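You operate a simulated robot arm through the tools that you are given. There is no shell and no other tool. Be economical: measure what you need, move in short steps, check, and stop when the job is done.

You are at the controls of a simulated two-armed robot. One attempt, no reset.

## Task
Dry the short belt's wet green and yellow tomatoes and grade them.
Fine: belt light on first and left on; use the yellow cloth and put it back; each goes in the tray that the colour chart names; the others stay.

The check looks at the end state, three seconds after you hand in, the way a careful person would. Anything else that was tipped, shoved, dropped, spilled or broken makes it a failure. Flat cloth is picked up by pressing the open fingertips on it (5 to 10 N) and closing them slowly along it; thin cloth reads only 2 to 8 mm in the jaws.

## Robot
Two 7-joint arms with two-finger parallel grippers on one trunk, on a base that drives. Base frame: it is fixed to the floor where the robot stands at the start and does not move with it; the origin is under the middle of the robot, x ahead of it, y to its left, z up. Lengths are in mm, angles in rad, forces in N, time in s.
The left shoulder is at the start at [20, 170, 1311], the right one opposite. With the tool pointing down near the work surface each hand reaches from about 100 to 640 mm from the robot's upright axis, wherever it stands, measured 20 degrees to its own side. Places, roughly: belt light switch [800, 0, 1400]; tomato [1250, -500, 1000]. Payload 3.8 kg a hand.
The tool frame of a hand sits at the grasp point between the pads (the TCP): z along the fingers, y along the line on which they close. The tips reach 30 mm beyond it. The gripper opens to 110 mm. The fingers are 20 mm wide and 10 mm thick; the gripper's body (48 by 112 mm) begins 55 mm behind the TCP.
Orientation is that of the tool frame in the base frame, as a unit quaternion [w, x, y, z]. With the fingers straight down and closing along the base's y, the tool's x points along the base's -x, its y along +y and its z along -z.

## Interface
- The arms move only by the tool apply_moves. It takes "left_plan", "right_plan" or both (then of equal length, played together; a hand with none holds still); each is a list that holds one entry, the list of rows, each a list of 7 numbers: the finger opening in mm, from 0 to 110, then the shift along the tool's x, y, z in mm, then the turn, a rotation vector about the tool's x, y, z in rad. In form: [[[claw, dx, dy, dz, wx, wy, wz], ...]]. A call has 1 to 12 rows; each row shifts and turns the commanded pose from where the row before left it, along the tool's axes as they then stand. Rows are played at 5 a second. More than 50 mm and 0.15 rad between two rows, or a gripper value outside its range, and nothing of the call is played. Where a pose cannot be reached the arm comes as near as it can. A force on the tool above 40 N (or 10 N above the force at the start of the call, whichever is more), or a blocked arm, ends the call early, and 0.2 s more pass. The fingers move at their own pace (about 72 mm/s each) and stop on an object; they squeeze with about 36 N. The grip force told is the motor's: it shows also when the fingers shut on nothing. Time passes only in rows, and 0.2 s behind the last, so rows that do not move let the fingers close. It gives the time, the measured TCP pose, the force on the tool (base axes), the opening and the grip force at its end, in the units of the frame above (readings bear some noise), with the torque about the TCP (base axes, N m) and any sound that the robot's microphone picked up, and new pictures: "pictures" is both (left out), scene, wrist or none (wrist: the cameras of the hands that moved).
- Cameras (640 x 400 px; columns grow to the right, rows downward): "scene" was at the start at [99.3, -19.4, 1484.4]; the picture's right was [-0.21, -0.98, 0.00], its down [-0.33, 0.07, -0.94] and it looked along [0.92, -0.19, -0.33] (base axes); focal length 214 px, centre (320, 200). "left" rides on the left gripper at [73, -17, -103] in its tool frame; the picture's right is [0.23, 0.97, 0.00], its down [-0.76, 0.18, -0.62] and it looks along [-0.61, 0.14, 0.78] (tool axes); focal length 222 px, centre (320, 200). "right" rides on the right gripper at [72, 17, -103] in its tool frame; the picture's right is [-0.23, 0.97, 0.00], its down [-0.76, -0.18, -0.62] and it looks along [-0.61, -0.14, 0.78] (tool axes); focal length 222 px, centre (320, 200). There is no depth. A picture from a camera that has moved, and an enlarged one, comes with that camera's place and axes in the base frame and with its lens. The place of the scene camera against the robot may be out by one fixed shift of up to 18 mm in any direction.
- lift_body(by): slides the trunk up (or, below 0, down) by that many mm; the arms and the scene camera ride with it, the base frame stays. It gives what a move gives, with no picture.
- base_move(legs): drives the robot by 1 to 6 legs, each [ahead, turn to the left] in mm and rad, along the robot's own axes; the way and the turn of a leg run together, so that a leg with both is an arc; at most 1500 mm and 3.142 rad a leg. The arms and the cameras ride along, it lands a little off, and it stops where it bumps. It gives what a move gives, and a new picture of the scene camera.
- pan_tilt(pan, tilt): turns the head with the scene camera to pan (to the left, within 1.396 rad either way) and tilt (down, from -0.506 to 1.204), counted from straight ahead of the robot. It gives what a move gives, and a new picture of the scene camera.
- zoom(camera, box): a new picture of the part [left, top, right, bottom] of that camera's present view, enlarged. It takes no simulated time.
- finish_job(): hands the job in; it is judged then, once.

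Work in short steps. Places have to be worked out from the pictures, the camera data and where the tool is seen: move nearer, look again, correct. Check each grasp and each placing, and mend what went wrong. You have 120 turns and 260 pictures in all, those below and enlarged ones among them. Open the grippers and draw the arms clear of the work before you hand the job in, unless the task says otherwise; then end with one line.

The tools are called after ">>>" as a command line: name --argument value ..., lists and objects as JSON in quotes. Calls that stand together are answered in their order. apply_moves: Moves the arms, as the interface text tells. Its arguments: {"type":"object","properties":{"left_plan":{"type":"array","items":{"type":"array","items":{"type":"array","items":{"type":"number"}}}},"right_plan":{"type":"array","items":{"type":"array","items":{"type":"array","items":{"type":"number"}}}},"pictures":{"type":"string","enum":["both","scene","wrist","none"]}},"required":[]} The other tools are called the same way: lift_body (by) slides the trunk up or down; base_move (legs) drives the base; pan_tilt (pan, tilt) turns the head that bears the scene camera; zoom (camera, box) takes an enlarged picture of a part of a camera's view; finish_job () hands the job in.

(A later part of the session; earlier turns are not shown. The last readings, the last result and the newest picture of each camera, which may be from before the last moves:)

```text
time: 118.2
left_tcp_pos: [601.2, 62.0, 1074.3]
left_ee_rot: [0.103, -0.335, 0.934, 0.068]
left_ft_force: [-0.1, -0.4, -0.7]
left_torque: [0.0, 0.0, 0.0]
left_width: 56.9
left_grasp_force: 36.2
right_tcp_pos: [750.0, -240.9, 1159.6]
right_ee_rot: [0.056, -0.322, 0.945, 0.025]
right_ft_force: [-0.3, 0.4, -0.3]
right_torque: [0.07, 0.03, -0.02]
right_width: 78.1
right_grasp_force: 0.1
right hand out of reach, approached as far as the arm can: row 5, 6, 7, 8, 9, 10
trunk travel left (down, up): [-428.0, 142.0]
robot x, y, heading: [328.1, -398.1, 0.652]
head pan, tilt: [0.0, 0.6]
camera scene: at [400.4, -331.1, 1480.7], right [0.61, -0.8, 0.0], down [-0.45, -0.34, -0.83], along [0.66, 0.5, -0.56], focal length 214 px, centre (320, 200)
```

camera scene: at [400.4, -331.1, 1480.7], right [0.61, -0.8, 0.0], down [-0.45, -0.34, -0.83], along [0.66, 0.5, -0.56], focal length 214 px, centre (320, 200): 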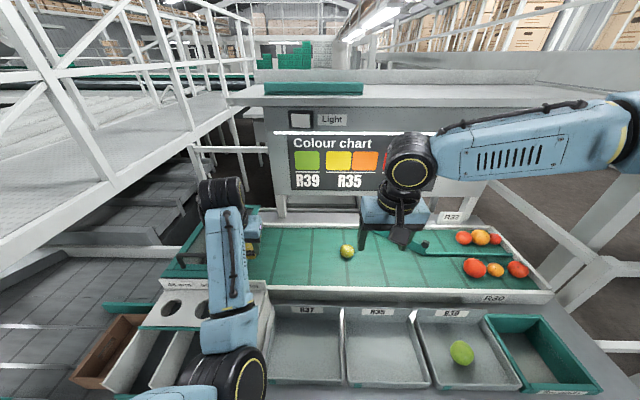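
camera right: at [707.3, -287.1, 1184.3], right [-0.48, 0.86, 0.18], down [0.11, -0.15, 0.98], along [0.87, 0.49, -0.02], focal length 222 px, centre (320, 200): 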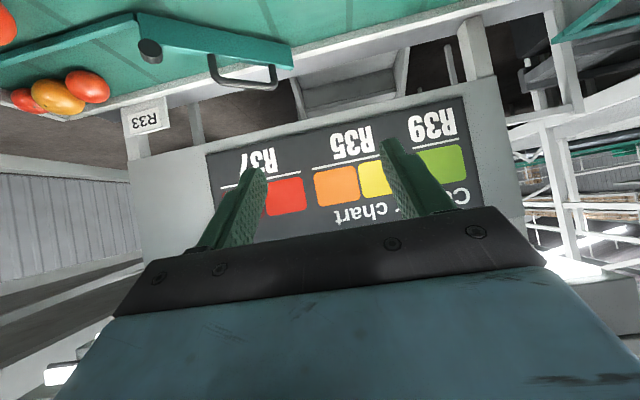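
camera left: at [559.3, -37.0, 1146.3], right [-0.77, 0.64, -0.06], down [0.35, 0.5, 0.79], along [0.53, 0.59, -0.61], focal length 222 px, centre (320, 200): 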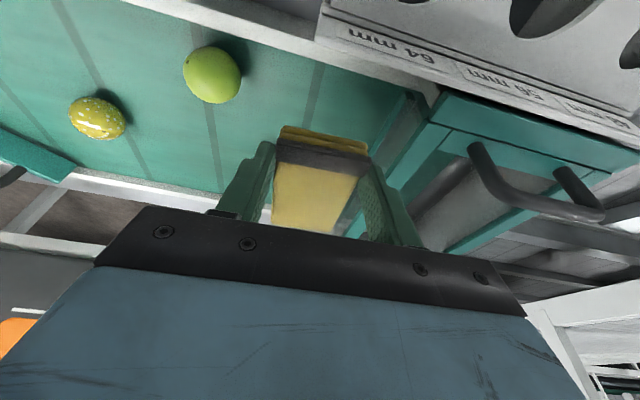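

Elbow stays high whenever I come from above. I'll go to the right/near region where the hand went low before, descend there, and then travel left at low height.

>>> apply_moves --right_plan '[[[78, 21, -41, 0, 0, 0.05, 0], [78, 21, -41, 0, 0, 0.05, 0], [78, 21, -41, 0, 0, 0, 0], [78, 21, -41, 0, 0, 0, 0], [78, 21, -41, 0, 0, 0, 0], [78, 0, 0, 40, 0, 0, 0], [78, 0, 0, 40, 0, 0, 0], [78, 0, 0, 40, 0, 0, 0], [78, 0, 0, 30, 0, 0, 0]]]' --pictures "both"

```text
time: 120.2
left_tcp_pos: [602.0, 61.4, 1072.8]
left_ee_rot: [0.103, -0.336, 0.934, 0.068]
left_ft_force: [-0.4, 0.6, -0.4]
left_torque: [-0.02, 0.0, -0.02]
left_width: 57.1
left_grasp_force: 36.1
right_tcp_pos: [797.1, -464.3, 1001.4]
right_ee_rot: [0.008, -0.323, 0.946, 0.007]
right_ft_force: [-0.2, -0.1, -0.9]
right_torque: [0.01, 0.0, -0.02]
right_width: 77.9
right_grasp_force: 0.0
trunk travel left (down, up): [-428.0, 142.0]
robot x, y, heading: [326.2, -394.2, 0.653]
head pan, tilt: [0.0, 0.6]
camera scene: at [400.6, -330.8, 1480.6], right [0.61, -0.8, 0.0], down [-0.45, -0.34, -0.82], along [0.66, 0.5, -0.57], focal length 214 px, centre (320, 200)
camera right: at [727.3, -498.0, 1104.9], right [-0.42, 0.91, 0.01], down [0.7, 0.31, 0.64], along [0.57, 0.27, -0.77], focal length 222 px, centre (320, 200)
```

scene: 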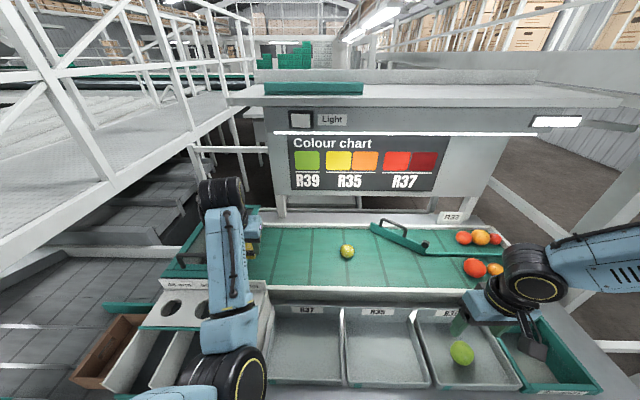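
right: 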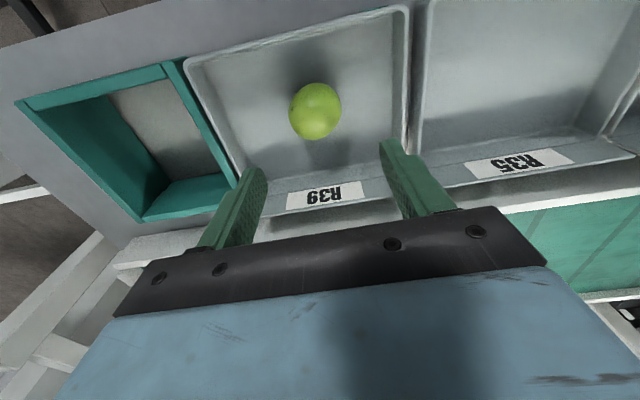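

It reaches low here. Now left at low height toward n 420, d 620.

>>> apply_moves --right_plan '[[[78, -13, 46, 0, 0, 0, 0], [78, -13, 46, 0, 0, 0, 0], [78, -13, 46, 0, 0, 0, 0], [78, -13, 46, 0, 0, 0, 0], [78, -13, 46, 0, 0, 0, 0]]]' --pictures "scene"

```text
time: 121.4
left_tcp_pos: [601.6, 61.3, 1073.8]
left_ee_rot: [0.104, -0.336, 0.934, 0.068]
left_ft_force: [0.0, 1.2, 0.0]
left_torque: [0.01, 0.06, 0.03]
left_width: 56.9
left_grasp_force: 35.9
right_tcp_pos: [723.1, -304.7, 1059.3]
right_ee_rot: [0.009, -0.323, 0.946, 0.008]
right_ft_force: [-1.0, 0.4, -0.1]
right_torque: [0.01, -0.02, 0.0]
right_width: 78.2
right_grasp_force: 0.0
right hand out of reach, approached as far as the arm can: row 3, 4, 5
trunk travel left (down, up): [-428.0, 142.0]
robot x, y, heading: [325.2, -398.5, 0.649]
head pan, tilt: [0.0, 0.6]
camera scene: at [400.0, -330.4, 1480.6], right [0.61, -0.8, 0.0], down [-0.45, -0.34, -0.83], along [0.66, 0.5, -0.57], focal length 214 px, centre (320, 200)
```

scene: 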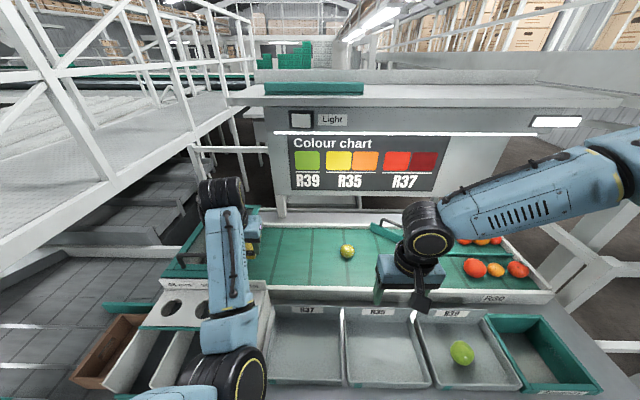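

The right arm can't get left/low in this branch, so I change plan: shift the robot ~170 mm to the right along the bench, where the left arm alone can wipe the yellow tomato, return the cloth, and place the tomato in R35. First raise the trunk for clearance.

>>> lift_body --by 110

>>> base_move --legs '[[-200, 0], [0, 0.44], [-400, 0], [0, -0.44], [540, 0]]'

```text
time: 122.9
left_tcp_pos: [602.2, 60.9, 1183.9]
left_ee_rot: [0.103, -0.336, 0.934, 0.068]
left_ft_force: [0.4, 0.8, 0.3]
left_torque: [-0.02, 0.04, 0.04]
left_width: 56.8
left_grasp_force: 35.9
right_tcp_pos: [725.4, -304.6, 1167.3]
right_ee_rot: [0.009, -0.323, 0.946, 0.008]
right_ft_force: [-0.3, -0.3, 0.5]
right_torque: [-0.02, 0.03, 0.0]
right_width: 78.2
right_grasp_force: 0.1
trunk travel left (down, up): [-538.0, 32.0]
robot x, y, heading: [327.4, -396.2, 0.654]
head pan, tilt: [0.0, 0.6]
```

```text
time: 131.8
left_tcp_pos: [675.2, -89.8, 1183.5]
left_ee_rot: [0.103, -0.339, 0.932, 0.07]
left_ft_force: [0.5, 0.1, -0.5]
left_torque: [-0.04, 0.0, 0.02]
left_width: 57.0
left_grasp_force: 35.9
right_tcp_pos: [800.2, -456.6, 1168.6]
right_ee_rot: [0.008, -0.325, 0.946, 0.008]
right_ft_force: [-0.1, -0.1, 0.7]
right_torque: [-0.03, 0.01, -0.02]
right_width: 78.1
right_grasp_force: 0.1
trunk travel left (down, up): [-538.0, 32.0]
robot x, y, heading: [406.1, -551.3, 0.658]
head pan, tilt: [0.0, 0.6]
camera scene: at [476.9, -483.8, 1590.7], right [0.61, -0.79, 0.0], down [-0.45, -0.34, -0.83], along [0.65, 0.5, -0.56], focal length 214 px, centre (320, 200)
```

scene: 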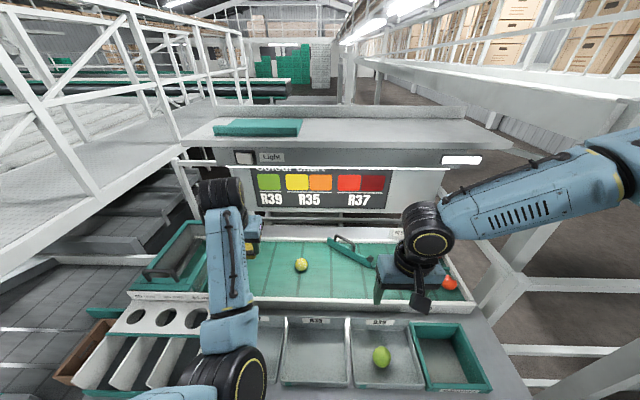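

Base landed well (d 685). I step 40 mm closer.

>>> base_move --legs '[[40, -0.008]]'

>>> zoom --camera "scene" --box '[230, 230, 390, 330]'

```text
time: 132.7
left_tcp_pos: [711.0, -68.6, 1184.4]
left_ee_rot: [0.103, -0.335, 0.934, 0.068]
left_ft_force: [-0.7, -0.6, -0.4]
left_torque: [0.02, 0.02, -0.01]
left_width: 56.7
left_grasp_force: 36.1
right_tcp_pos: [832.6, -435.7, 1169.4]
right_ee_rot: [0.009, -0.322, 0.947, 0.009]
right_ft_force: [0.5, -0.9, 0.0]
right_torque: [0.0, 0.02, 0.01]
right_width: 77.6
right_grasp_force: 0.1
trunk travel left (down, up): [-538.0, 32.0]
robot x, y, heading: [437.2, -528.1, 0.651]
head pan, tilt: [0.0, 0.6]
camera scene: at [508.2, -460.8, 1590.8], right [0.6, -0.8, 0.0], down [-0.45, -0.34, -0.83], along [0.66, 0.5, -0.56], focal length 214 px, centre (320, 200)
```

scene: 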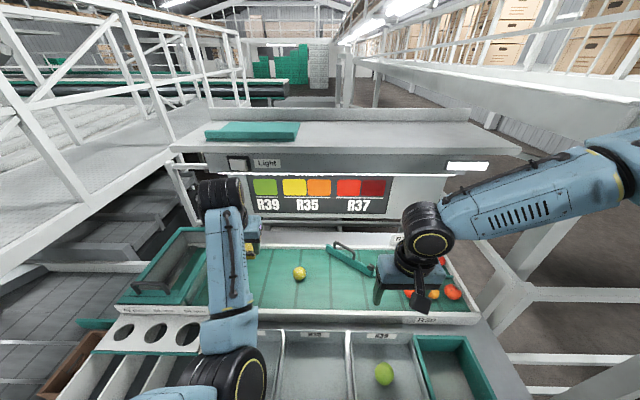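

```text
4.00 times, centred on (310, 280) of scene
camera zoom: at [508.2, -460.8, 1590.8], right [0.6, -0.8, 0.0], down [-0.45, -0.34, -0.83], along [0.66, 0.5, -0.56], focal length 858 px, centre (360, -120)
```

zoom: 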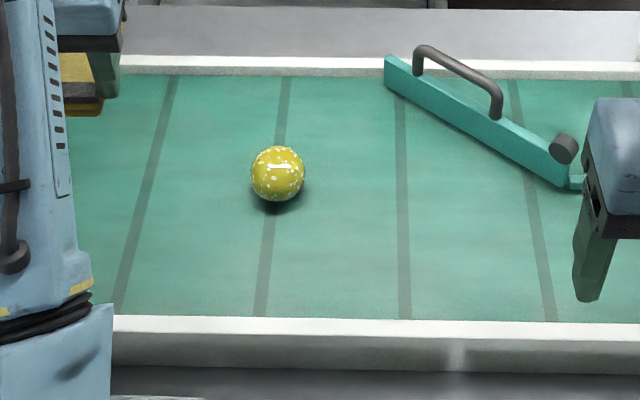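

The left arm now goes toward the yellow tomato: straighten, lower first, then forward under the panel.

>>> apply_moves --left_plan '[[[20, 0, 0, 0, 0.067, -0.01, 0.031], [20, 10, -20, 40, 0, 0, 0], [20, 10, -20, 40, 0, 0, 0], [20, 10, -20, 40, 0, 0, 0], [20, -37, -22, 9, 0, 0, 0], [20, -37, -22, 9, 0, 0, 0], [20, 0, 0, 0, 0, 0, 0]]]' --pictures "both"

```text
time: 134.3
left_tcp_pos: [830.0, -97.6, 1058.4]
left_ee_rot: [0.116, -0.32, 0.939, 0.045]
left_ft_force: [-0.5, -0.5, -0.4]
left_torque: [-0.01, 0.01, -0.02]
left_width: 56.5
left_grasp_force: 35.1
right_tcp_pos: [832.6, -437.3, 1169.5]
right_ee_rot: [0.008, -0.322, 0.947, 0.008]
right_ft_force: [0.0, 0.4, 0.0]
right_torque: [0.0, -0.02, -0.01]
right_width: 78.1
right_grasp_force: 0.1
trunk travel left (down, up): [-538.0, 32.0]
robot x, y, heading: [429.9, -524.4, 0.65]
head pan, tilt: [0.0, 0.6]
camera scene: at [508.0, -461.2, 1590.7], right [0.6, -0.8, 0.0], down [-0.45, -0.34, -0.83], along [0.66, 0.5, -0.56], focal length 214 px, centre (320, 200)
camera left: at [765.0, -170.6, 1140.2], right [-0.77, 0.64, -0.04], down [0.36, 0.49, 0.79], along [0.53, 0.6, -0.61], focal length 222 px, centre (320, 200)
```

scene: 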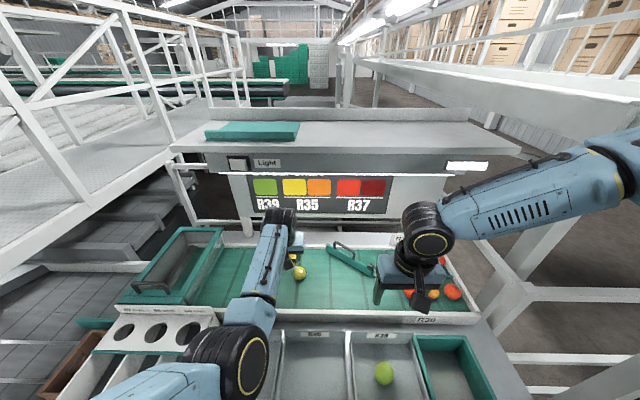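
left: 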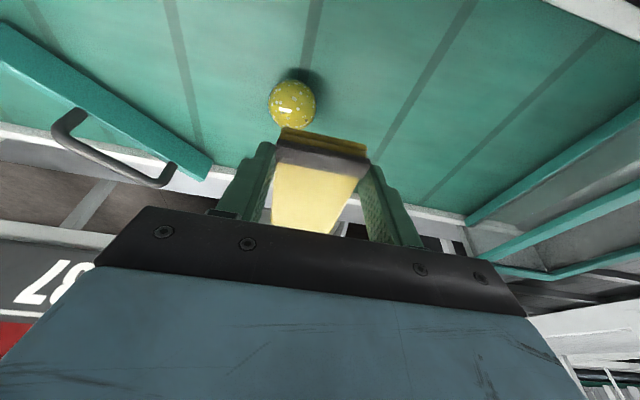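

Yellow is at ≈ [871, −101]. I position the cloth over it and lower near contact.

>>> apply_moves --left_plan '[[[20, -3, -14, 29, 0, 0, 0], [20, -3, -13, 29, 0, 0, 0], [20, 2, 0, 8, 0, 0, 0], [20, 0, 0, 2, 0, 0, 0]]]' --pictures "wrist"

```text
time: 135.3
left_tcp_pos: [868.5, -113.6, 994.1]
left_ee_rot: [0.118, -0.318, 0.94, 0.04]
left_ft_force: [0.4, -0.3, -1.1]
left_torque: [0.0, 0.03, 0.0]
left_width: 56.7
left_grasp_force: 35.6
right_tcp_pos: [831.9, -435.9, 1168.8]
right_ee_rot: [0.009, -0.322, 0.947, 0.009]
right_ft_force: [0.2, 0.0, 0.2]
right_torque: [0.01, 0.0, -0.03]
right_width: 78.0
right_grasp_force: 0.1
trunk travel left (down, up): [-538.0, 32.0]
robot x, y, heading: [434.4, -526.9, 0.647]
head pan, tilt: [0.0, 0.6]
camera left: at [801.3, -186.0, 1077.7], right [-0.77, 0.64, -0.06], down [0.36, 0.49, 0.79], along [0.54, 0.59, -0.61], focal length 222 px, centre (320, 200)
```

left: 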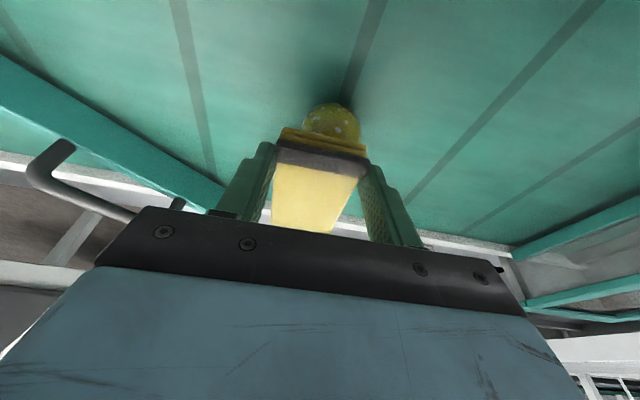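

Over the tomato. I lower to contact in small steps.

>>> apply_moves --left_plan '[[[20, 0, 0, 2, 0, 0, 0], [20, 0, 0, 2, 0, 0, 0], [20, 0, 0, 1.5, 0, 0, 0]]]' --pictures "none"

```text
time: 136.1
left_tcp_pos: [867.2, -112.1, 990.0]
left_ee_rot: [0.117, -0.317, 0.94, 0.04]
left_ft_force: [-0.2, 0.1, -1.1]
left_torque: [-0.02, 0.01, 0.01]
left_width: 56.7
left_grasp_force: 36.2
right_tcp_pos: [831.9, -435.3, 1169.0]
right_ee_rot: [0.009, -0.322, 0.947, 0.008]
right_ft_force: [-0.5, -0.1, -0.9]
right_torque: [-0.01, -0.01, 0.0]
right_width: 77.9
right_grasp_force: 0.0
trunk travel left (down, up): [-538.0, 32.0]
robot x, y, heading: [432.9, -527.2, 0.646]
head pan, tilt: [0.0, 0.6]
```

>>> apply_moves --left_plan '[[[20, 0, 0, 2, 0, 0, 0], [20, 0, 0, 2, 0, 0, 0], [20, 0, 0, 1.5, 0, 0, 0]]]' --pictures "none"

```text
time: 136.9
left_tcp_pos: [867.8, -112.5, 984.8]
left_ee_rot: [0.117, -0.317, 0.94, 0.041]
left_ft_force: [0.3, -0.4, -0.7]
left_torque: [-0.01, 0.0, -0.01]
left_width: 56.7
left_grasp_force: 36.3
right_tcp_pos: [832.5, -434.8, 1170.3]
right_ee_rot: [0.009, -0.322, 0.947, 0.008]
right_ft_force: [0.3, 0.5, -0.3]
right_torque: [-0.03, 0.01, 0.05]
right_width: 78.1
right_grasp_force: 0.1
trunk travel left (down, up): [-538.0, 32.0]
robot x, y, heading: [434.7, -527.9, 0.646]
head pan, tilt: [0.0, 0.6]
```

Still no contact at z 985; a few more small steps with a look.

>>> apply_moves --left_plan '[[[20, 0, 0, 2, 0, 0, 0], [20, 0, 0, 2, 0, 0, 0], [20, 0, 0, 1.5, 0, 0, 0]]]' --pictures "wrist"

>>> zoom --camera "left" --box '[240, 70, 400, 170]'

```text
time: 137.7
left_tcp_pos: [870.2, -112.1, 984.2]
left_ee_rot: [0.122, -0.316, 0.94, 0.042]
left_ft_force: [-1.7, -2.6, 21.3]
left_torque: [0.17, 0.04, -0.01]
left_width: 57.0
left_grasp_force: 35.8
right_tcp_pos: [830.7, -437.0, 1169.7]
right_ee_rot: [0.009, -0.322, 0.947, 0.009]
right_ft_force: [-0.1, -0.2, 0.1]
right_torque: [0.03, 0.03, 0.0]
right_width: 78.2
right_grasp_force: 0.1
trunk travel left (down, up): [-538.0, 32.0]
robot x, y, heading: [432.8, -526.3, 0.647]
head pan, tilt: [0.0, 0.6]
camera left: at [803.2, -184.4, 1065.3], right [-0.76, 0.64, -0.06], down [0.35, 0.49, 0.8], along [0.54, 0.59, -0.6], focal length 222 px, centre (320, 200)
```

left: 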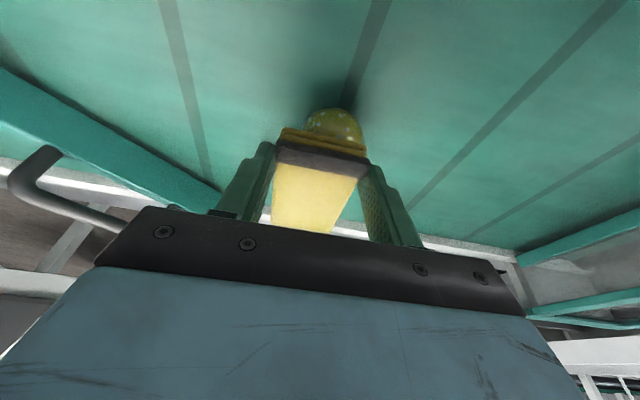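

```text
4.00 times, centred on (320, 120) of left
camera zoom: at [803.2, -184.4, 1065.3], right [-0.76, 0.64, -0.06], down [0.35, 0.49, 0.8], along [0.54, 0.59, -0.6], focal length 888 px, centre (320, 520)
```

zoom: 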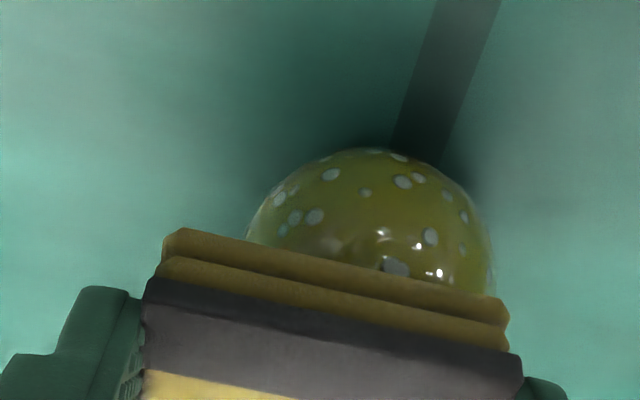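

Contact at ~20 N. I rub with small balanced back-and-forth strokes, easing slightly.

>>> apply_moves --left_plan '[[[20, 9.7, 0, -2.9, 0, 0, 0], [20, 9.7, 8, -2.4, 0, 0, 0], [20, -9.7, 8, 2.4, 0, 0, 0], [20, -9.7, -8, 2.4, 0, 0, 0], [20, 0, -12, 0, 0, 0, 0], [20, 9.7, 0, -2.4, 0, 0, 0], [20, 9.7, 8, -2.4, 0, 0, 0], [20, -9.7, 8, 2.4, 0, 0, 0], [20, -9.7, -8, 2.4, 0, 0, 0], [20, 0, -12, 0, 0, 0, 0], [20, 9.7, 4, -2.4, 0, 0, 0], [20, -9.7, 4, 2.4, 0, 0, 0]]]' --pictures "wrist"

>>> zoom --camera "left" --box '[240, 70, 400, 170]'

```text
time: 140.3
left_tcp_pos: [866.2, -113.6, 982.1]
left_ee_rot: [0.119, -0.316, 0.94, 0.04]
left_ft_force: [-0.5, 2.0, 16.3]
left_torque: [0.34, -0.14, 0.02]
left_width: 57.1
left_grasp_force: 36.6
left hand out of reach, approached as far as the arm can: row 5
right_tcp_pos: [830.2, -436.9, 1169.5]
right_ee_rot: [0.008, -0.322, 0.947, 0.008]
right_ft_force: [0.1, -0.2, 0.2]
right_torque: [0.0, 0.01, -0.01]
right_width: 78.1
right_grasp_force: 0.1
trunk travel left (down, up): [-538.0, 32.0]
robot x, y, heading: [434.2, -526.7, 0.647]
head pan, tilt: [0.0, 0.6]
camera left: at [799.5, -185.0, 1065.4], right [-0.76, 0.64, -0.06], down [0.36, 0.49, 0.79], along [0.54, 0.59, -0.61], focal length 222 px, centre (320, 200)
```

left: 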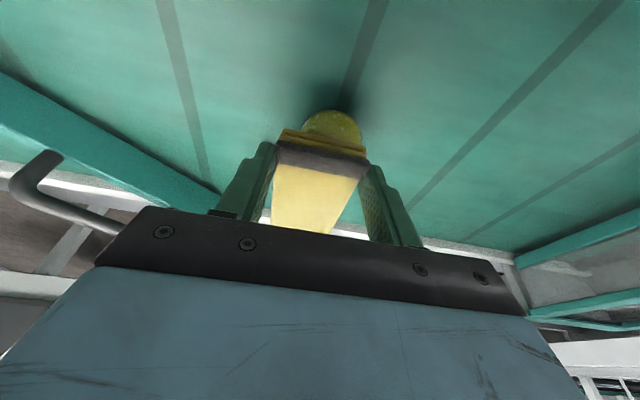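

```text
4.00 times, centred on (320, 120) of left
camera zoom: at [799.5, -185.0, 1065.4], right [-0.76, 0.64, -0.06], down [0.36, 0.49, 0.79], along [0.54, 0.59, -0.61], focal length 888 px, centre (320, 520)
```

zoom: 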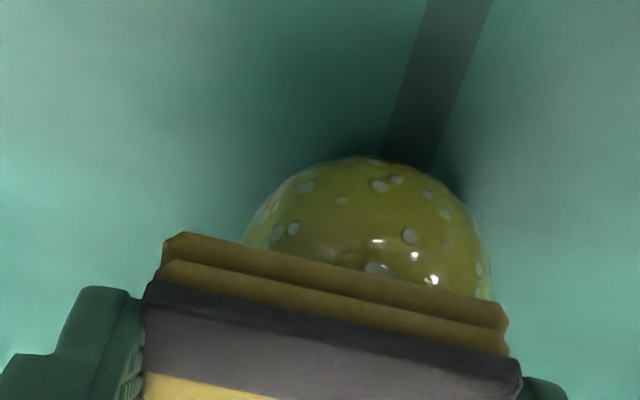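

Contact holds and the tomato stays in place; still wet. I keep rubbing.

>>> apply_moves --left_plan '[[[20, 9.7, 0, -2.4, 0, 0, 0], [20, 9.7, 8, -2.4, 0, 0, 0], [20, -9.7, 8, 2.4, 0, 0, 0], [20, -9.7, -8, 2.4, 0, 0, 0], [20, 9.7, -8, -2.4, 0, 0, 0], [20, 9.7, 0, -2.4, 0, 0, 0], [20, -9.7, 8, 2.4, 0, 0, 0], [20, -9.7, 8, 2.4, 0, 0, 0], [20, 9.7, -8, -2.4, 0, 0, 0], [20, 9.7, -8, -2.4, 0, 0, 0], [20, -9.7, 0, 2.4, 0, 0, 0], [20, -9.7, 0, 2.4, 0, 0, 0]]]' --pictures "wrist"

>>> zoom --camera "left" --box '[240, 70, 400, 170]'

```text
time: 142.9
left_tcp_pos: [864.4, -113.6, 983.9]
left_ee_rot: [0.119, -0.317, 0.94, 0.041]
left_ft_force: [-6.4, -0.3, 21.6]
left_torque: [0.29, 0.26, 0.11]
left_width: 56.5
left_grasp_force: 35.6
right_tcp_pos: [829.5, -437.3, 1170.8]
right_ee_rot: [0.009, -0.321, 0.947, 0.009]
right_ft_force: [-0.4, 0.1, 0.1]
right_torque: [0.02, 0.0, 0.0]
right_width: 78.3
right_grasp_force: 0.1
trunk travel left (down, up): [-538.0, 32.0]
robot x, y, heading: [431.0, -528.6, 0.651]
head pan, tilt: [0.0, 0.6]
camera left: at [798.5, -185.4, 1066.0], right [-0.77, 0.64, -0.06], down [0.36, 0.49, 0.79], along [0.54, 0.59, -0.61], focal length 222 px, centre (320, 200)
```

left: 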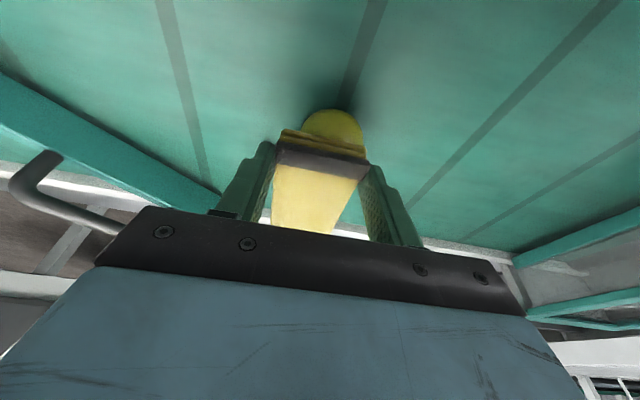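

```text
4.00 times, centred on (320, 120) of left
camera zoom: at [798.5, -185.4, 1066.0], right [-0.77, 0.64, -0.06], down [0.36, 0.49, 0.79], along [0.54, 0.59, -0.61], focal length 888 px, centre (320, 520)
```

zoom: 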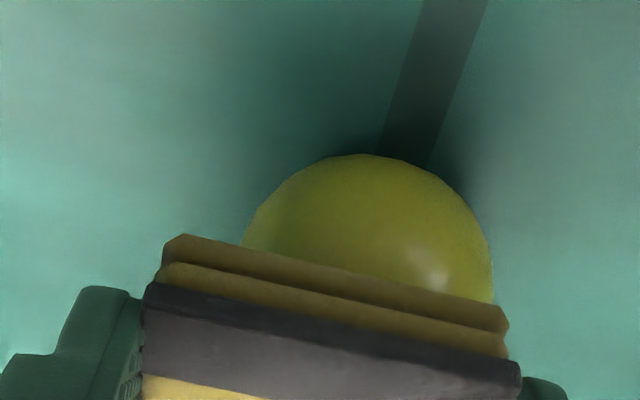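

Yellow is dry. I lift the cloth, back away from the panel, and carry it left toward its original place.

>>> apply_moves --left_plan '[[[20, -5, 0, -20, 0, 0, 0], [20, 12, 0, -34, 0, 0, 0], [20, 12, 0, -34, 0, 0, 0], [20, -5, 0, -20, 0, 0, 0], [20, 0, 43, 0, 0, 0, 0], [20, 0, 43, 0, 0, 0, 0], [20, 0, 43, 0, 0, 0, 0], [20, 0, 43, 0, 0, 0, 0], [20, 0, 43, 0, 0, 0, 0], [20, 0, 43, 0, 0, 0, 0]]]' --pictures "both"

>>> zoom --camera "scene" --box '[230, 230, 390, 330]'

```text
time: 145.1
left_tcp_pos: [676.4, 70.3, 1084.1]
left_ee_rot: [0.118, -0.317, 0.94, 0.04]
left_ft_force: [-0.6, 0.7, -0.6]
left_torque: [-0.01, -0.01, -0.03]
left_width: 56.6
left_grasp_force: 36.1
right_tcp_pos: [831.2, -434.6, 1170.6]
right_ee_rot: [0.008, -0.321, 0.947, 0.009]
right_ft_force: [-0.5, 0.3, -0.4]
right_torque: [-0.02, -0.06, 0.02]
right_width: 77.9
right_grasp_force: 0.1
trunk travel left (down, up): [-538.0, 32.0]
robot x, y, heading: [436.4, -529.9, 0.647]
head pan, tilt: [0.0, 0.6]
camera scene: at [507.7, -459.4, 1590.7], right [0.6, -0.8, 0.0], down [-0.45, -0.34, -0.83], along [0.66, 0.5, -0.56], focal length 214 px, centre (320, 200)
camera left: at [609.9, -1.9, 1166.3], right [-0.76, 0.64, -0.06], down [0.36, 0.49, 0.79], along [0.54, 0.59, -0.61], focal length 222 px, centre (320, 200)
```

scene: 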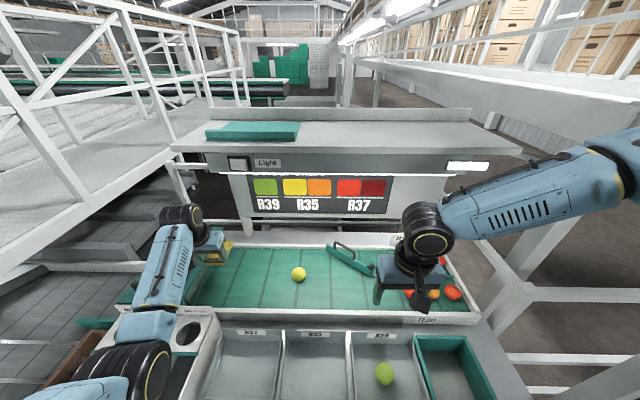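
left: 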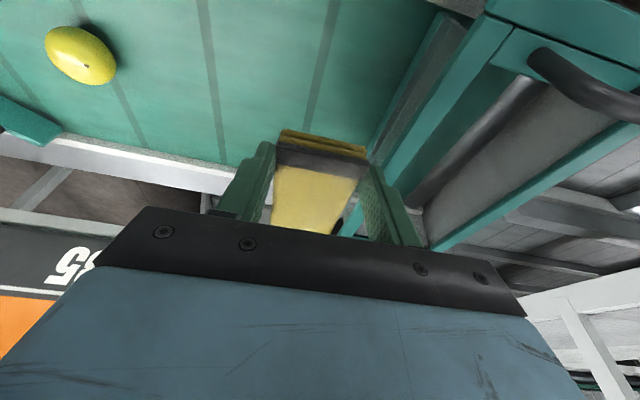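

```text
4.00 times, centred on (310, 280) of scene
camera zoom: at [507.7, -459.4, 1590.7], right [0.6, -0.8, 0.0], down [-0.45, -0.34, -0.83], along [0.66, 0.5, -0.56], focal length 858 px, centre (360, -120)
```

zoom: 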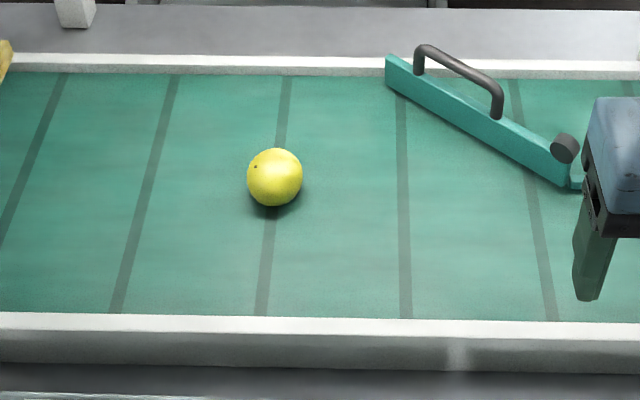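

Almost exactly above home ([680, 70]). I lower the cloth 134 mm.

>>> apply_moves --left_plan '[[[20, 9, 0, 43.6, 0, 0, 0], [20, 9, 0, 43.6, 0, 0, 0], [20, 8, 0, 34, 0, 0, 0], [20, 2, 0, 9, 0, 0, 0]]]' --pictures "wrist"

```text
time: 146.1
left_tcp_pos: [680.8, 73.0, 949.9]
left_ee_rot: [0.117, -0.317, 0.94, 0.04]
left_ft_force: [0.3, 0.7, -0.7]
left_torque: [0.02, -0.01, 0.0]
left_width: 56.6
left_grasp_force: 35.7
right_tcp_pos: [832.7, -436.6, 1168.9]
right_ee_rot: [0.008, -0.321, 0.947, 0.008]
right_ft_force: [0.3, 0.3, -0.5]
right_torque: [0.0, 0.02, -0.04]
right_width: 78.0
right_grasp_force: 0.1
trunk travel left (down, up): [-538.0, 32.0]
robot x, y, heading: [431.7, -530.6, 0.649]
head pan, tilt: [0.0, 0.6]
camera left: at [615.1, 0.0, 1033.1], right [-0.76, 0.64, -0.05], down [0.36, 0.49, 0.79], along [0.54, 0.59, -0.61], focal length 222 px, centre (320, 200)
```

left: 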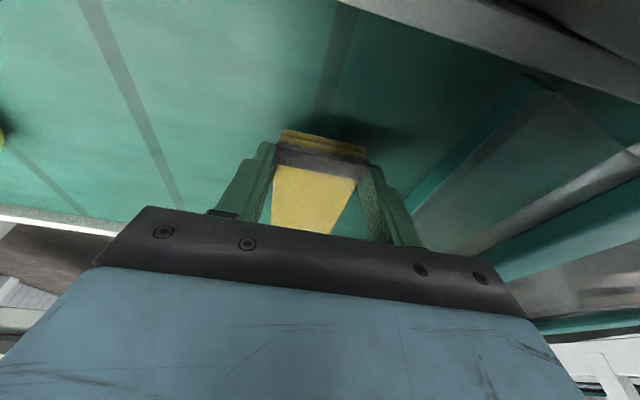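

Now 8 mm above the original height. I lower in small steps until it rests.

>>> apply_moves --left_plan '[[[20, 0.7, 0, 3, 0, 0, 0], [20, 0.7, 0, 3, 0, 0, 0], [20, 0.5, 0, 2, 0, 0, 0]]]' --pictures "none"

>>> zoom --camera "left" --box '[240, 110, 400, 250]'

```text
time: 146.9
left_tcp_pos: [683.0, 73.4, 942.3]
left_ee_rot: [0.117, -0.316, 0.94, 0.04]
left_ft_force: [-0.3, -0.8, -0.7]
left_torque: [-0.01, 0.03, -0.03]
left_width: 56.7
left_grasp_force: 36.2
right_tcp_pos: [831.1, -435.3, 1170.2]
right_ee_rot: [0.008, -0.322, 0.947, 0.009]
right_ft_force: [-0.8, 0.1, 0.2]
right_torque: [-0.03, 0.0, 0.0]
right_width: 77.9
right_grasp_force: 0.1
trunk travel left (down, up): [-538.0, 32.0]
robot x, y, heading: [432.1, -523.3, 0.645]
head pan, tilt: [0.0, 0.6]
```

```text
2.86 times, centred on (320, 180) of left
camera zoom: at [616.1, 0.4, 1024.1], right [-0.76, 0.64, -0.05], down [0.36, 0.49, 0.79], along [0.54, 0.59, -0.61], focal length 635 px, centre (320, 257)
```

zoom: 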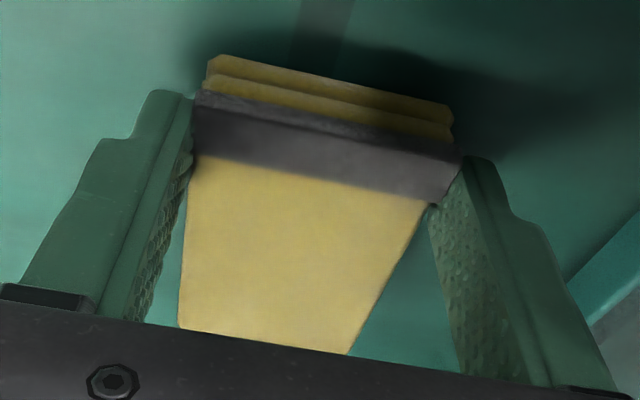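

No contact yet (the cloth slid up a little in the jaws). A few more millimetres.

>>> apply_moves --left_plan '[[[20, 0.5, 0, 2, 0, 0, 0], [20, 0.5, 0, 2, 0, 0, 0], [20, 0, 0, 1, 0, 0, 0]]]' --pictures "none"

```text
time: 147.7
left_tcp_pos: [682.2, 73.5, 938.9]
left_ee_rot: [0.12, -0.318, 0.94, 0.042]
left_ft_force: [-2.7, -0.1, 15.1]
left_torque: [-0.46, -0.06, -0.06]
left_width: 56.6
left_grasp_force: 36.4
right_tcp_pos: [831.3, -437.2, 1170.4]
right_ee_rot: [0.008, -0.321, 0.947, 0.008]
right_ft_force: [0.6, -0.7, 0.5]
right_torque: [0.0, 0.01, 0.01]
right_width: 78.2
right_grasp_force: 0.1
trunk travel left (down, up): [-538.0, 32.0]
robot x, y, heading: [433.8, -523.7, 0.655]
head pan, tilt: [0.0, 0.6]
```

Contact (15 N). I open and lift straight up, then look.

>>> apply_moves --left_plan '[[[40, 0, 0, -1, 0, 0, 0], [65, 0, 0, 0, 0, 0, 0], [80, 0, 0, 0, 0, 0, 0], [80, 0, 0, 0, 0, 0, 0], [80, -5, 0, -20, 0, 0, 0], [80, -10, 0, -40, 0, 0, 0], [80, -10, 0, -40, 0, 0, 0]]]' --pictures "both"

>>> zoom --camera "left" --box '[200, 50, 440, 200]'

```text
time: 149.3
left_tcp_pos: [683.5, 71.8, 1038.6]
left_ee_rot: [0.118, -0.317, 0.94, 0.04]
left_ft_force: [-0.5, 0.2, -0.5]
left_torque: [-0.01, -0.01, 0.01]
left_width: 80.1
left_grasp_force: 0.0
right_tcp_pos: [832.8, -436.9, 1170.8]
right_ee_rot: [0.008, -0.321, 0.947, 0.008]
right_ft_force: [-0.2, -0.5, -0.6]
right_torque: [0.01, 0.01, 0.01]
right_width: 77.8
right_grasp_force: 0.1
trunk travel left (down, up): [-538.0, 32.0]
robot x, y, heading: [434.1, -525.3, 0.648]
head pan, tilt: [0.0, 0.6]
camera scene: at [508.5, -460.9, 1590.7], right [0.6, -0.8, 0.0], down [-0.45, -0.34, -0.83], along [0.66, 0.5, -0.56], focal length 214 px, centre (320, 200)
camera left: at [615.7, -1.8, 1121.9], right [-0.76, 0.64, -0.05], down [0.36, 0.49, 0.79], along [0.54, 0.59, -0.61], focal length 222 px, centre (320, 200)
```

scene: 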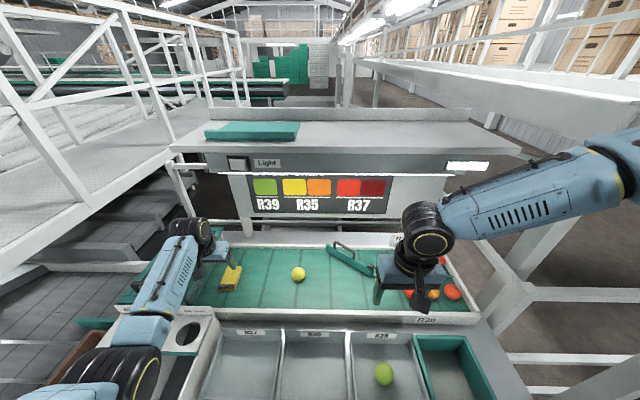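
left: 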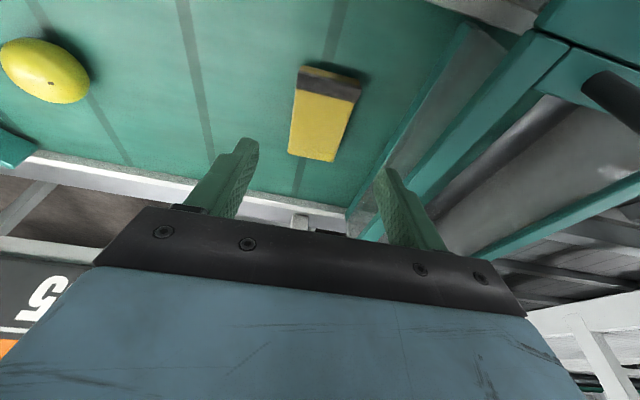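

```text
2.67 times, centred on (320, 125) of left
camera zoom: at [615.7, -1.8, 1121.9], right [-0.76, 0.64, -0.05], down [0.36, 0.49, 0.79], along [0.54, 0.59, -0.61], focal length 592 px, centre (320, 400)
```

zoom: 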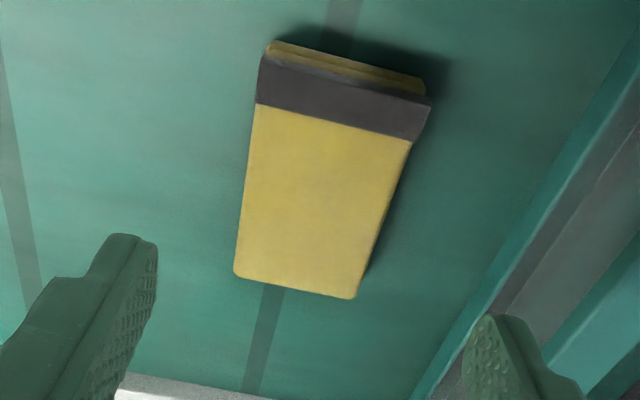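

Cloth is back, flat, in its original place. Now the left hand goes to the yellow tomato.

>>> apply_moves --left_plan '[[[80, 0, -41, -10, 0, 0, 0], [80, 0, -41, 0, 0, 0, 0], [80, 0, -41, 0, 0, 0, 0], [80, 0, -41, 0, 0, 0, 0], [80, 0, -41, 0, 0, -0.14, 0], [80, 0, -35, 0, 0, -0.14, 0], [80, 0, 0, 0, 0, 0, 0]]]' --pictures "wrist"

```text
time: 150.9
left_tcp_pos: [825.9, -121.1, 1051.2]
left_ee_rot: [0.249, -0.308, 0.914, 0.084]
left_ft_force: [0.3, 0.4, 0.2]
left_torque: [-0.05, 0.01, -0.03]
left_width: 80.2
left_grasp_force: 0.1
right_tcp_pos: [831.2, -434.9, 1169.8]
right_ee_rot: [0.009, -0.322, 0.947, 0.009]
right_ft_force: [-0.6, 0.3, 0.0]
right_torque: [0.0, 0.01, -0.01]
right_width: 77.8
right_grasp_force: 0.0
trunk travel left (down, up): [-538.0, 32.0]
robot x, y, heading: [431.3, -526.5, 0.648]
head pan, tilt: [0.0, 0.6]
camera left: at [744.4, -205.0, 1104.2], right [-0.75, 0.66, -0.11], down [0.16, 0.35, 0.92], along [0.65, 0.67, -0.37], focal length 222 px, centre (320, 200)
```

left: 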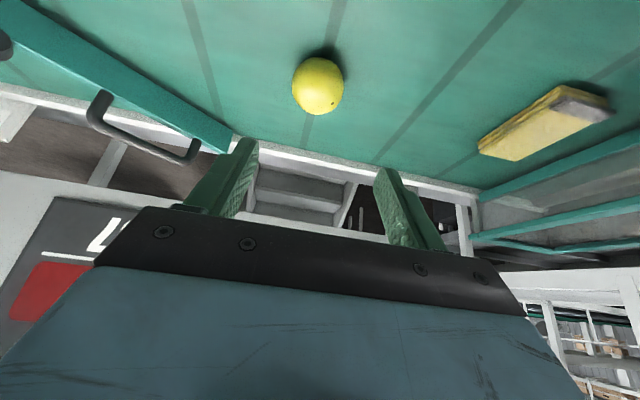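

Yellow at ≈ n 629, d 605. I approach along the fingers and close.

>>> apply_moves --left_plan '[[[76, 12, -5, 35, 0, 0, 0], [76, 11, -4.5, 35, 0, 0, 0], [76, 0, 0, 0, 0, 0, 0], [76, 0, 0, 25, 0, 0, 0], [76, 0, 0, 25, 0, 0, 0], [60, 0, 0, 0, 0, 0, 0], [36, 0, 0, 0, 0, 0, 0], [36, 0, 0, 0, 0, 0, 0], [36, 0, 0, 0, 0, 0, 0]]]' --pictures "wrist"

```text
time: 152.9
left_tcp_pos: [866.4, -102.5, 936.5]
left_ee_rot: [0.248, -0.308, 0.915, 0.084]
left_ft_force: [-0.7, 0.7, 1.4]
left_torque: [0.04, -0.02, 0.02]
left_width: 50.6
left_grasp_force: 16.2
right_tcp_pos: [831.0, -436.2, 1170.7]
right_ee_rot: [0.008, -0.321, 0.947, 0.008]
right_ft_force: [1.1, 0.7, 1.0]
right_torque: [-0.01, 0.0, 0.0]
right_width: 78.0
right_grasp_force: 0.0
trunk travel left (down, up): [-538.0, 32.0]
robot x, y, heading: [436.0, -528.4, 0.649]
head pan, tilt: [0.0, 0.6]
camera left: at [783.5, -186.8, 988.3], right [-0.75, 0.66, -0.11], down [0.17, 0.35, 0.92], along [0.65, 0.67, -0.37], focal length 222 px, centre (320, 200)
```

left: 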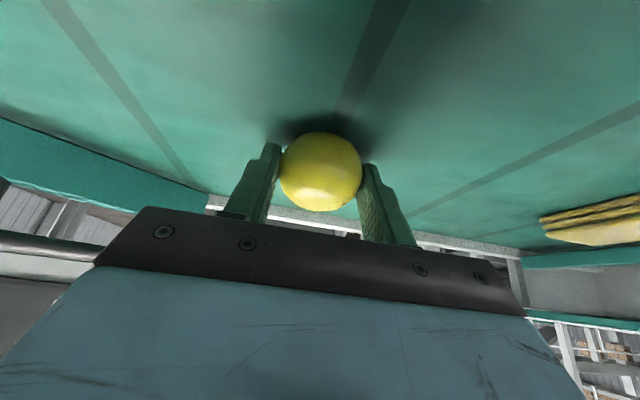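

Gripped. I lift 90 mm and bring it back over the R35 tray.

>>> apply_moves --left_plan '[[[36, -10, 0, -17, 0, 0, 0], [36, -20, 0, -35, 0, 0, 0], [36, -20, 0, -35, 0, 0, 0], [36, 38, -6.5, -22, 0, 0, 0], [36, 38, -6.5, -22, 0, 0, 0], [36, 38, -6.5, -22, 0, 0, 0], [36, 38, -6.5, -22, 0, 0, 0], [36, 38, -6.5, -22, 0, 0, 0], [36, 38, -6.5, -22, 0, 0, 0]]]' --pictures "both"

```text
time: 154.9
left_tcp_pos: [674.2, -280.6, 1035.8]
left_ee_rot: [0.252, -0.31, 0.912, 0.096]
left_ft_force: [-0.4, 0.1, -0.8]
left_torque: [-0.02, -0.04, 0.0]
left_width: 50.6
left_grasp_force: 16.1
right_tcp_pos: [831.5, -435.4, 1169.9]
right_ee_rot: [0.009, -0.322, 0.947, 0.009]
right_ft_force: [0.3, 1.3, 0.0]
right_torque: [-0.02, 0.02, -0.04]
right_width: 77.9
right_grasp_force: 0.0
trunk travel left (down, up): [-538.0, 32.0]
robot x, y, heading: [432.5, -526.5, 0.645]
head pan, tilt: [0.0, 0.6]
camera scene: at [507.2, -461.1, 1590.8], right [0.6, -0.8, 0.0], down [-0.45, -0.34, -0.83], along [0.66, 0.5, -0.56], focal length 214 px, centre (320, 200)
camera left: at [593.6, -367.5, 1086.4], right [-0.75, 0.65, -0.1], down [0.16, 0.33, 0.93], along [0.64, 0.68, -0.35], focal length 222 px, centre (320, 200)
```

scene: 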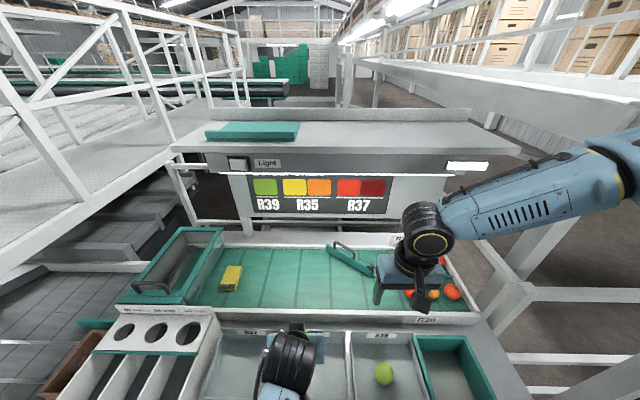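
left: 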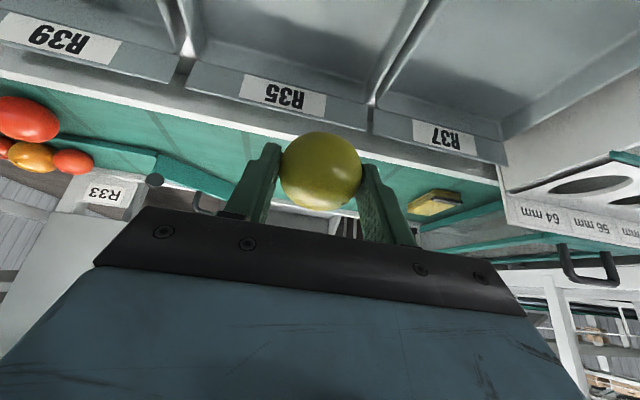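

Over R35's left part (tray d 583–762). I shift 30 mm right, a bit back, and lower.

>>> apply_moves --left_plan '[[[36, 15, -15, -8, 0, 0, 0], [36, 0, -15, 0, 0, 0, 0], [36, 16, 0, 27.5, 0, 0, 0], [36, 16, 0, 27.5, 0, 0, 0], [36, 16, 0, 27.5, 0, 0, 0], [36, 7, 0, 12, 0, 0, 0]]]' --pictures "both"

```text
time: 155.6
left_tcp_pos: [646.1, -252.1, 1009.3]
left_ee_rot: [0.222, -0.36, 0.895, 0.14]
left_ft_force: [0.2, -0.6, -0.1]
left_torque: [0.01, 0.01, 0.01]
left_width: 50.4
left_grasp_force: 15.5
right_tcp_pos: [833.0, -434.6, 1169.9]
right_ee_rot: [0.008, -0.322, 0.947, 0.009]
right_ft_force: [-0.3, -0.2, -0.2]
right_torque: [-0.02, 0.0, 0.01]
right_width: 77.9
right_grasp_force: 0.1
trunk travel left (down, up): [-538.0, 32.0]
robot x, y, heading: [430.6, -526.1, 0.645]
head pan, tilt: [0.0, 0.6]
stopped in row 3 (left hand): the arm was blocked; the commanded pose is now the measured one
camera scene: at [508.8, -460.4, 1590.6], right [0.6, -0.8, 0.0], down [-0.45, -0.34, -0.82], along [0.66, 0.5, -0.57], focal length 214 px, centre (320, 200)
camera left: at [580.8, -349.0, 1061.3], right [-0.83, 0.55, -0.02], down [0.18, 0.31, 0.93], along [0.52, 0.77, -0.36], focal length 222 px, centre (320, 200)
```

scene: 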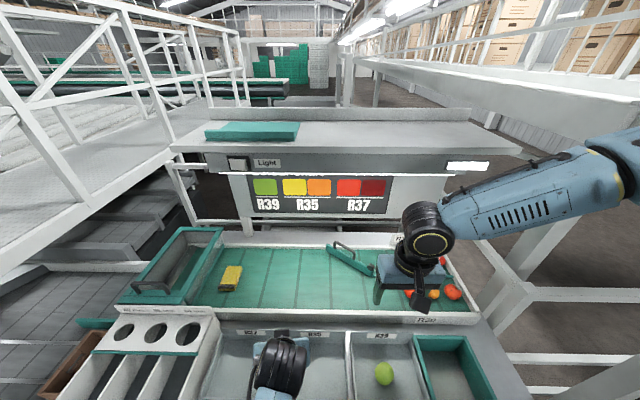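
left: 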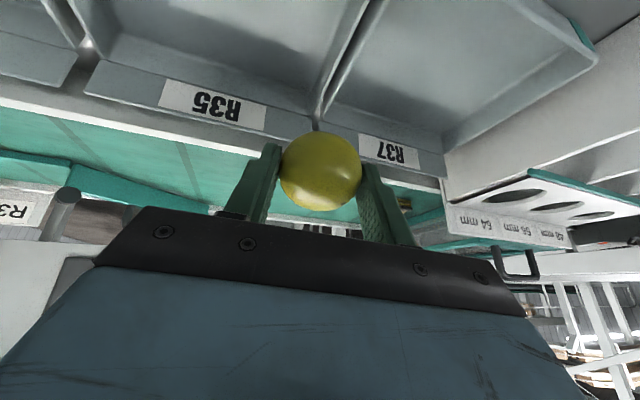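

Left arm is at its limit facing forward so far right. Mirroring what worked for the right arm, I back up a bit and yaw the tool ~50° to point right.

>>> apply_moves --left_plan '[[[36, -35, -2.4, -3, 0, 0, 0], [36, -35, -2.4, -3, 0, 0, 0], [36, 0, 0, 0, 0.07, -0.013, 0.12], [36, 0, 0, 0, 0.07, -0.013, 0.12], [36, 0, 0, 0, 0.07, -0.013, 0.12], [36, 0, 0, 0, 0.07, -0.013, 0.12], [36, 0, 0, 0, 0.07, -0.013, 0.12], [36, 0, 0, 0, 0.07, -0.013, 0.12], [36, 0, 0, 0, 0.07, -0.013, 0.12], [36, 0, 0, 0, 0, 0, 0]]]' --pictures "both"

```text
time: 157.8
left_tcp_pos: [694.0, -218.9, 1049.7]
left_ee_rot: [0.264, 0.103, 0.959, 0.018]
left_ft_force: [0.0, 0.1, -0.3]
left_torque: [0.01, 0.02, -0.01]
left_width: 50.6
left_grasp_force: 16.0
right_tcp_pos: [832.6, -436.9, 1169.8]
right_ee_rot: [0.009, -0.321, 0.947, 0.009]
right_ft_force: [0.2, -0.5, 1.0]
right_torque: [0.0, -0.01, -0.03]
right_width: 77.9
right_grasp_force: 0.1
trunk travel left (down, up): [-538.0, 32.0]
robot x, y, heading: [432.5, -527.8, 0.645]
head pan, tilt: [0.0, 0.6]
camera scene: at [508.6, -461.2, 1590.7], right [0.6, -0.8, 0.0], down [-0.45, -0.34, -0.83], along [0.66, 0.5, -0.56], focal length 214 px, centre (320, 200)
camera left: at [576.6, -218.6, 1101.3], right [-0.01, 1.0, -0.03], down [0.36, 0.03, 0.93], along [0.93, 0.0, -0.36], focal length 222 px, centre (320, 200)
```

scene: 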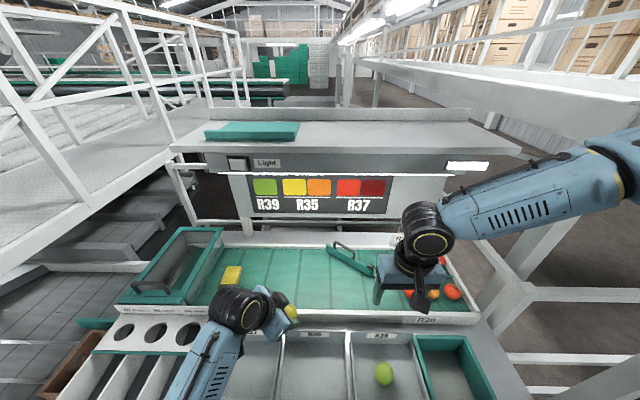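
left: 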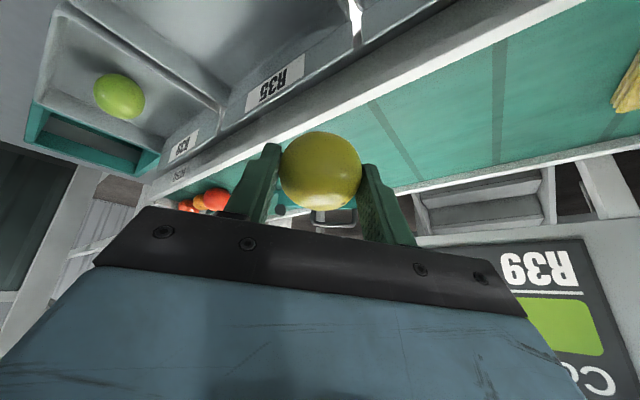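

Comfortable now. I move over the centre of R35 at this height.

>>> apply_moves --left_plan '[[[36, -3, -35, -2, 0, 0, 0], [36, -3, -35, -2, 0, 0, 0], [36, -3, -35, -2, 0, 0, 0], [36, 20, -3.5, 34, 0, 0, 0], [36, 20, -3.5, 34, 0, 0, 0]]]' --pictures "both"

```text
time: 158.9
left_tcp_pos: [678.2, -322.8, 969.9]
left_ee_rot: [0.264, 0.101, 0.959, 0.019]
left_ft_force: [-0.9, 0.3, 0.3]
left_torque: [0.02, 0.04, 0.01]
left_width: 50.6
left_grasp_force: 15.9
right_tcp_pos: [832.1, -436.2, 1169.6]
right_ee_rot: [0.008, -0.322, 0.947, 0.008]
right_ft_force: [-0.2, -0.6, -0.1]
right_torque: [0.03, 0.02, 0.08]
right_width: 78.0
right_grasp_force: 0.0
trunk travel left (down, up): [-538.0, 32.0]
robot x, y, heading: [433.2, -525.7, 0.646]
head pan, tilt: [0.0, 0.6]
camera scene: at [508.5, -460.8, 1590.7], right [0.6, -0.8, 0.0], down [-0.45, -0.34, -0.83], along [0.66, 0.5, -0.56], focal length 214 px, centre (320, 200)
camera left: at [561.3, -323.9, 1021.5], right [-0.01, 1.0, -0.03], down [0.36, 0.03, 0.93], along [0.93, 0.0, -0.36], focal length 222 px, centre (320, 200)
```

scene: 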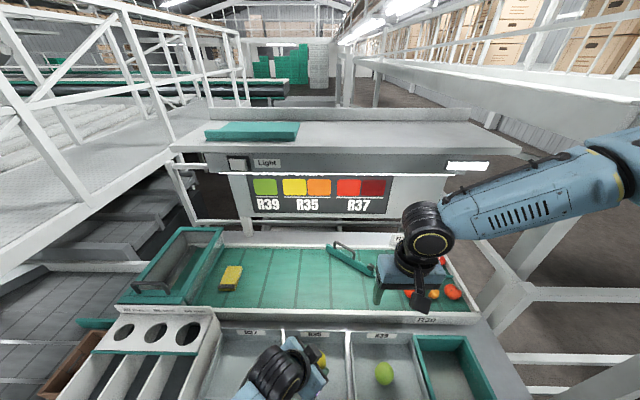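
left: 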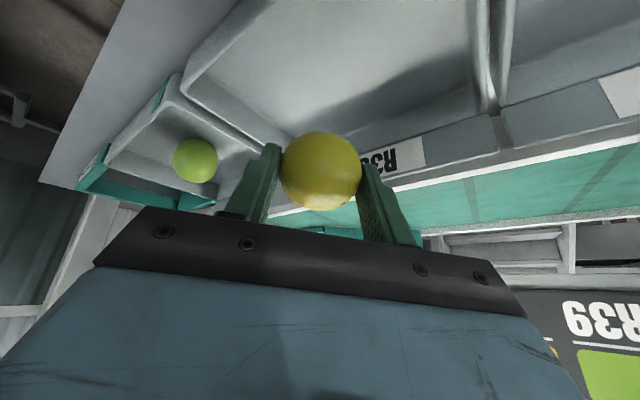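

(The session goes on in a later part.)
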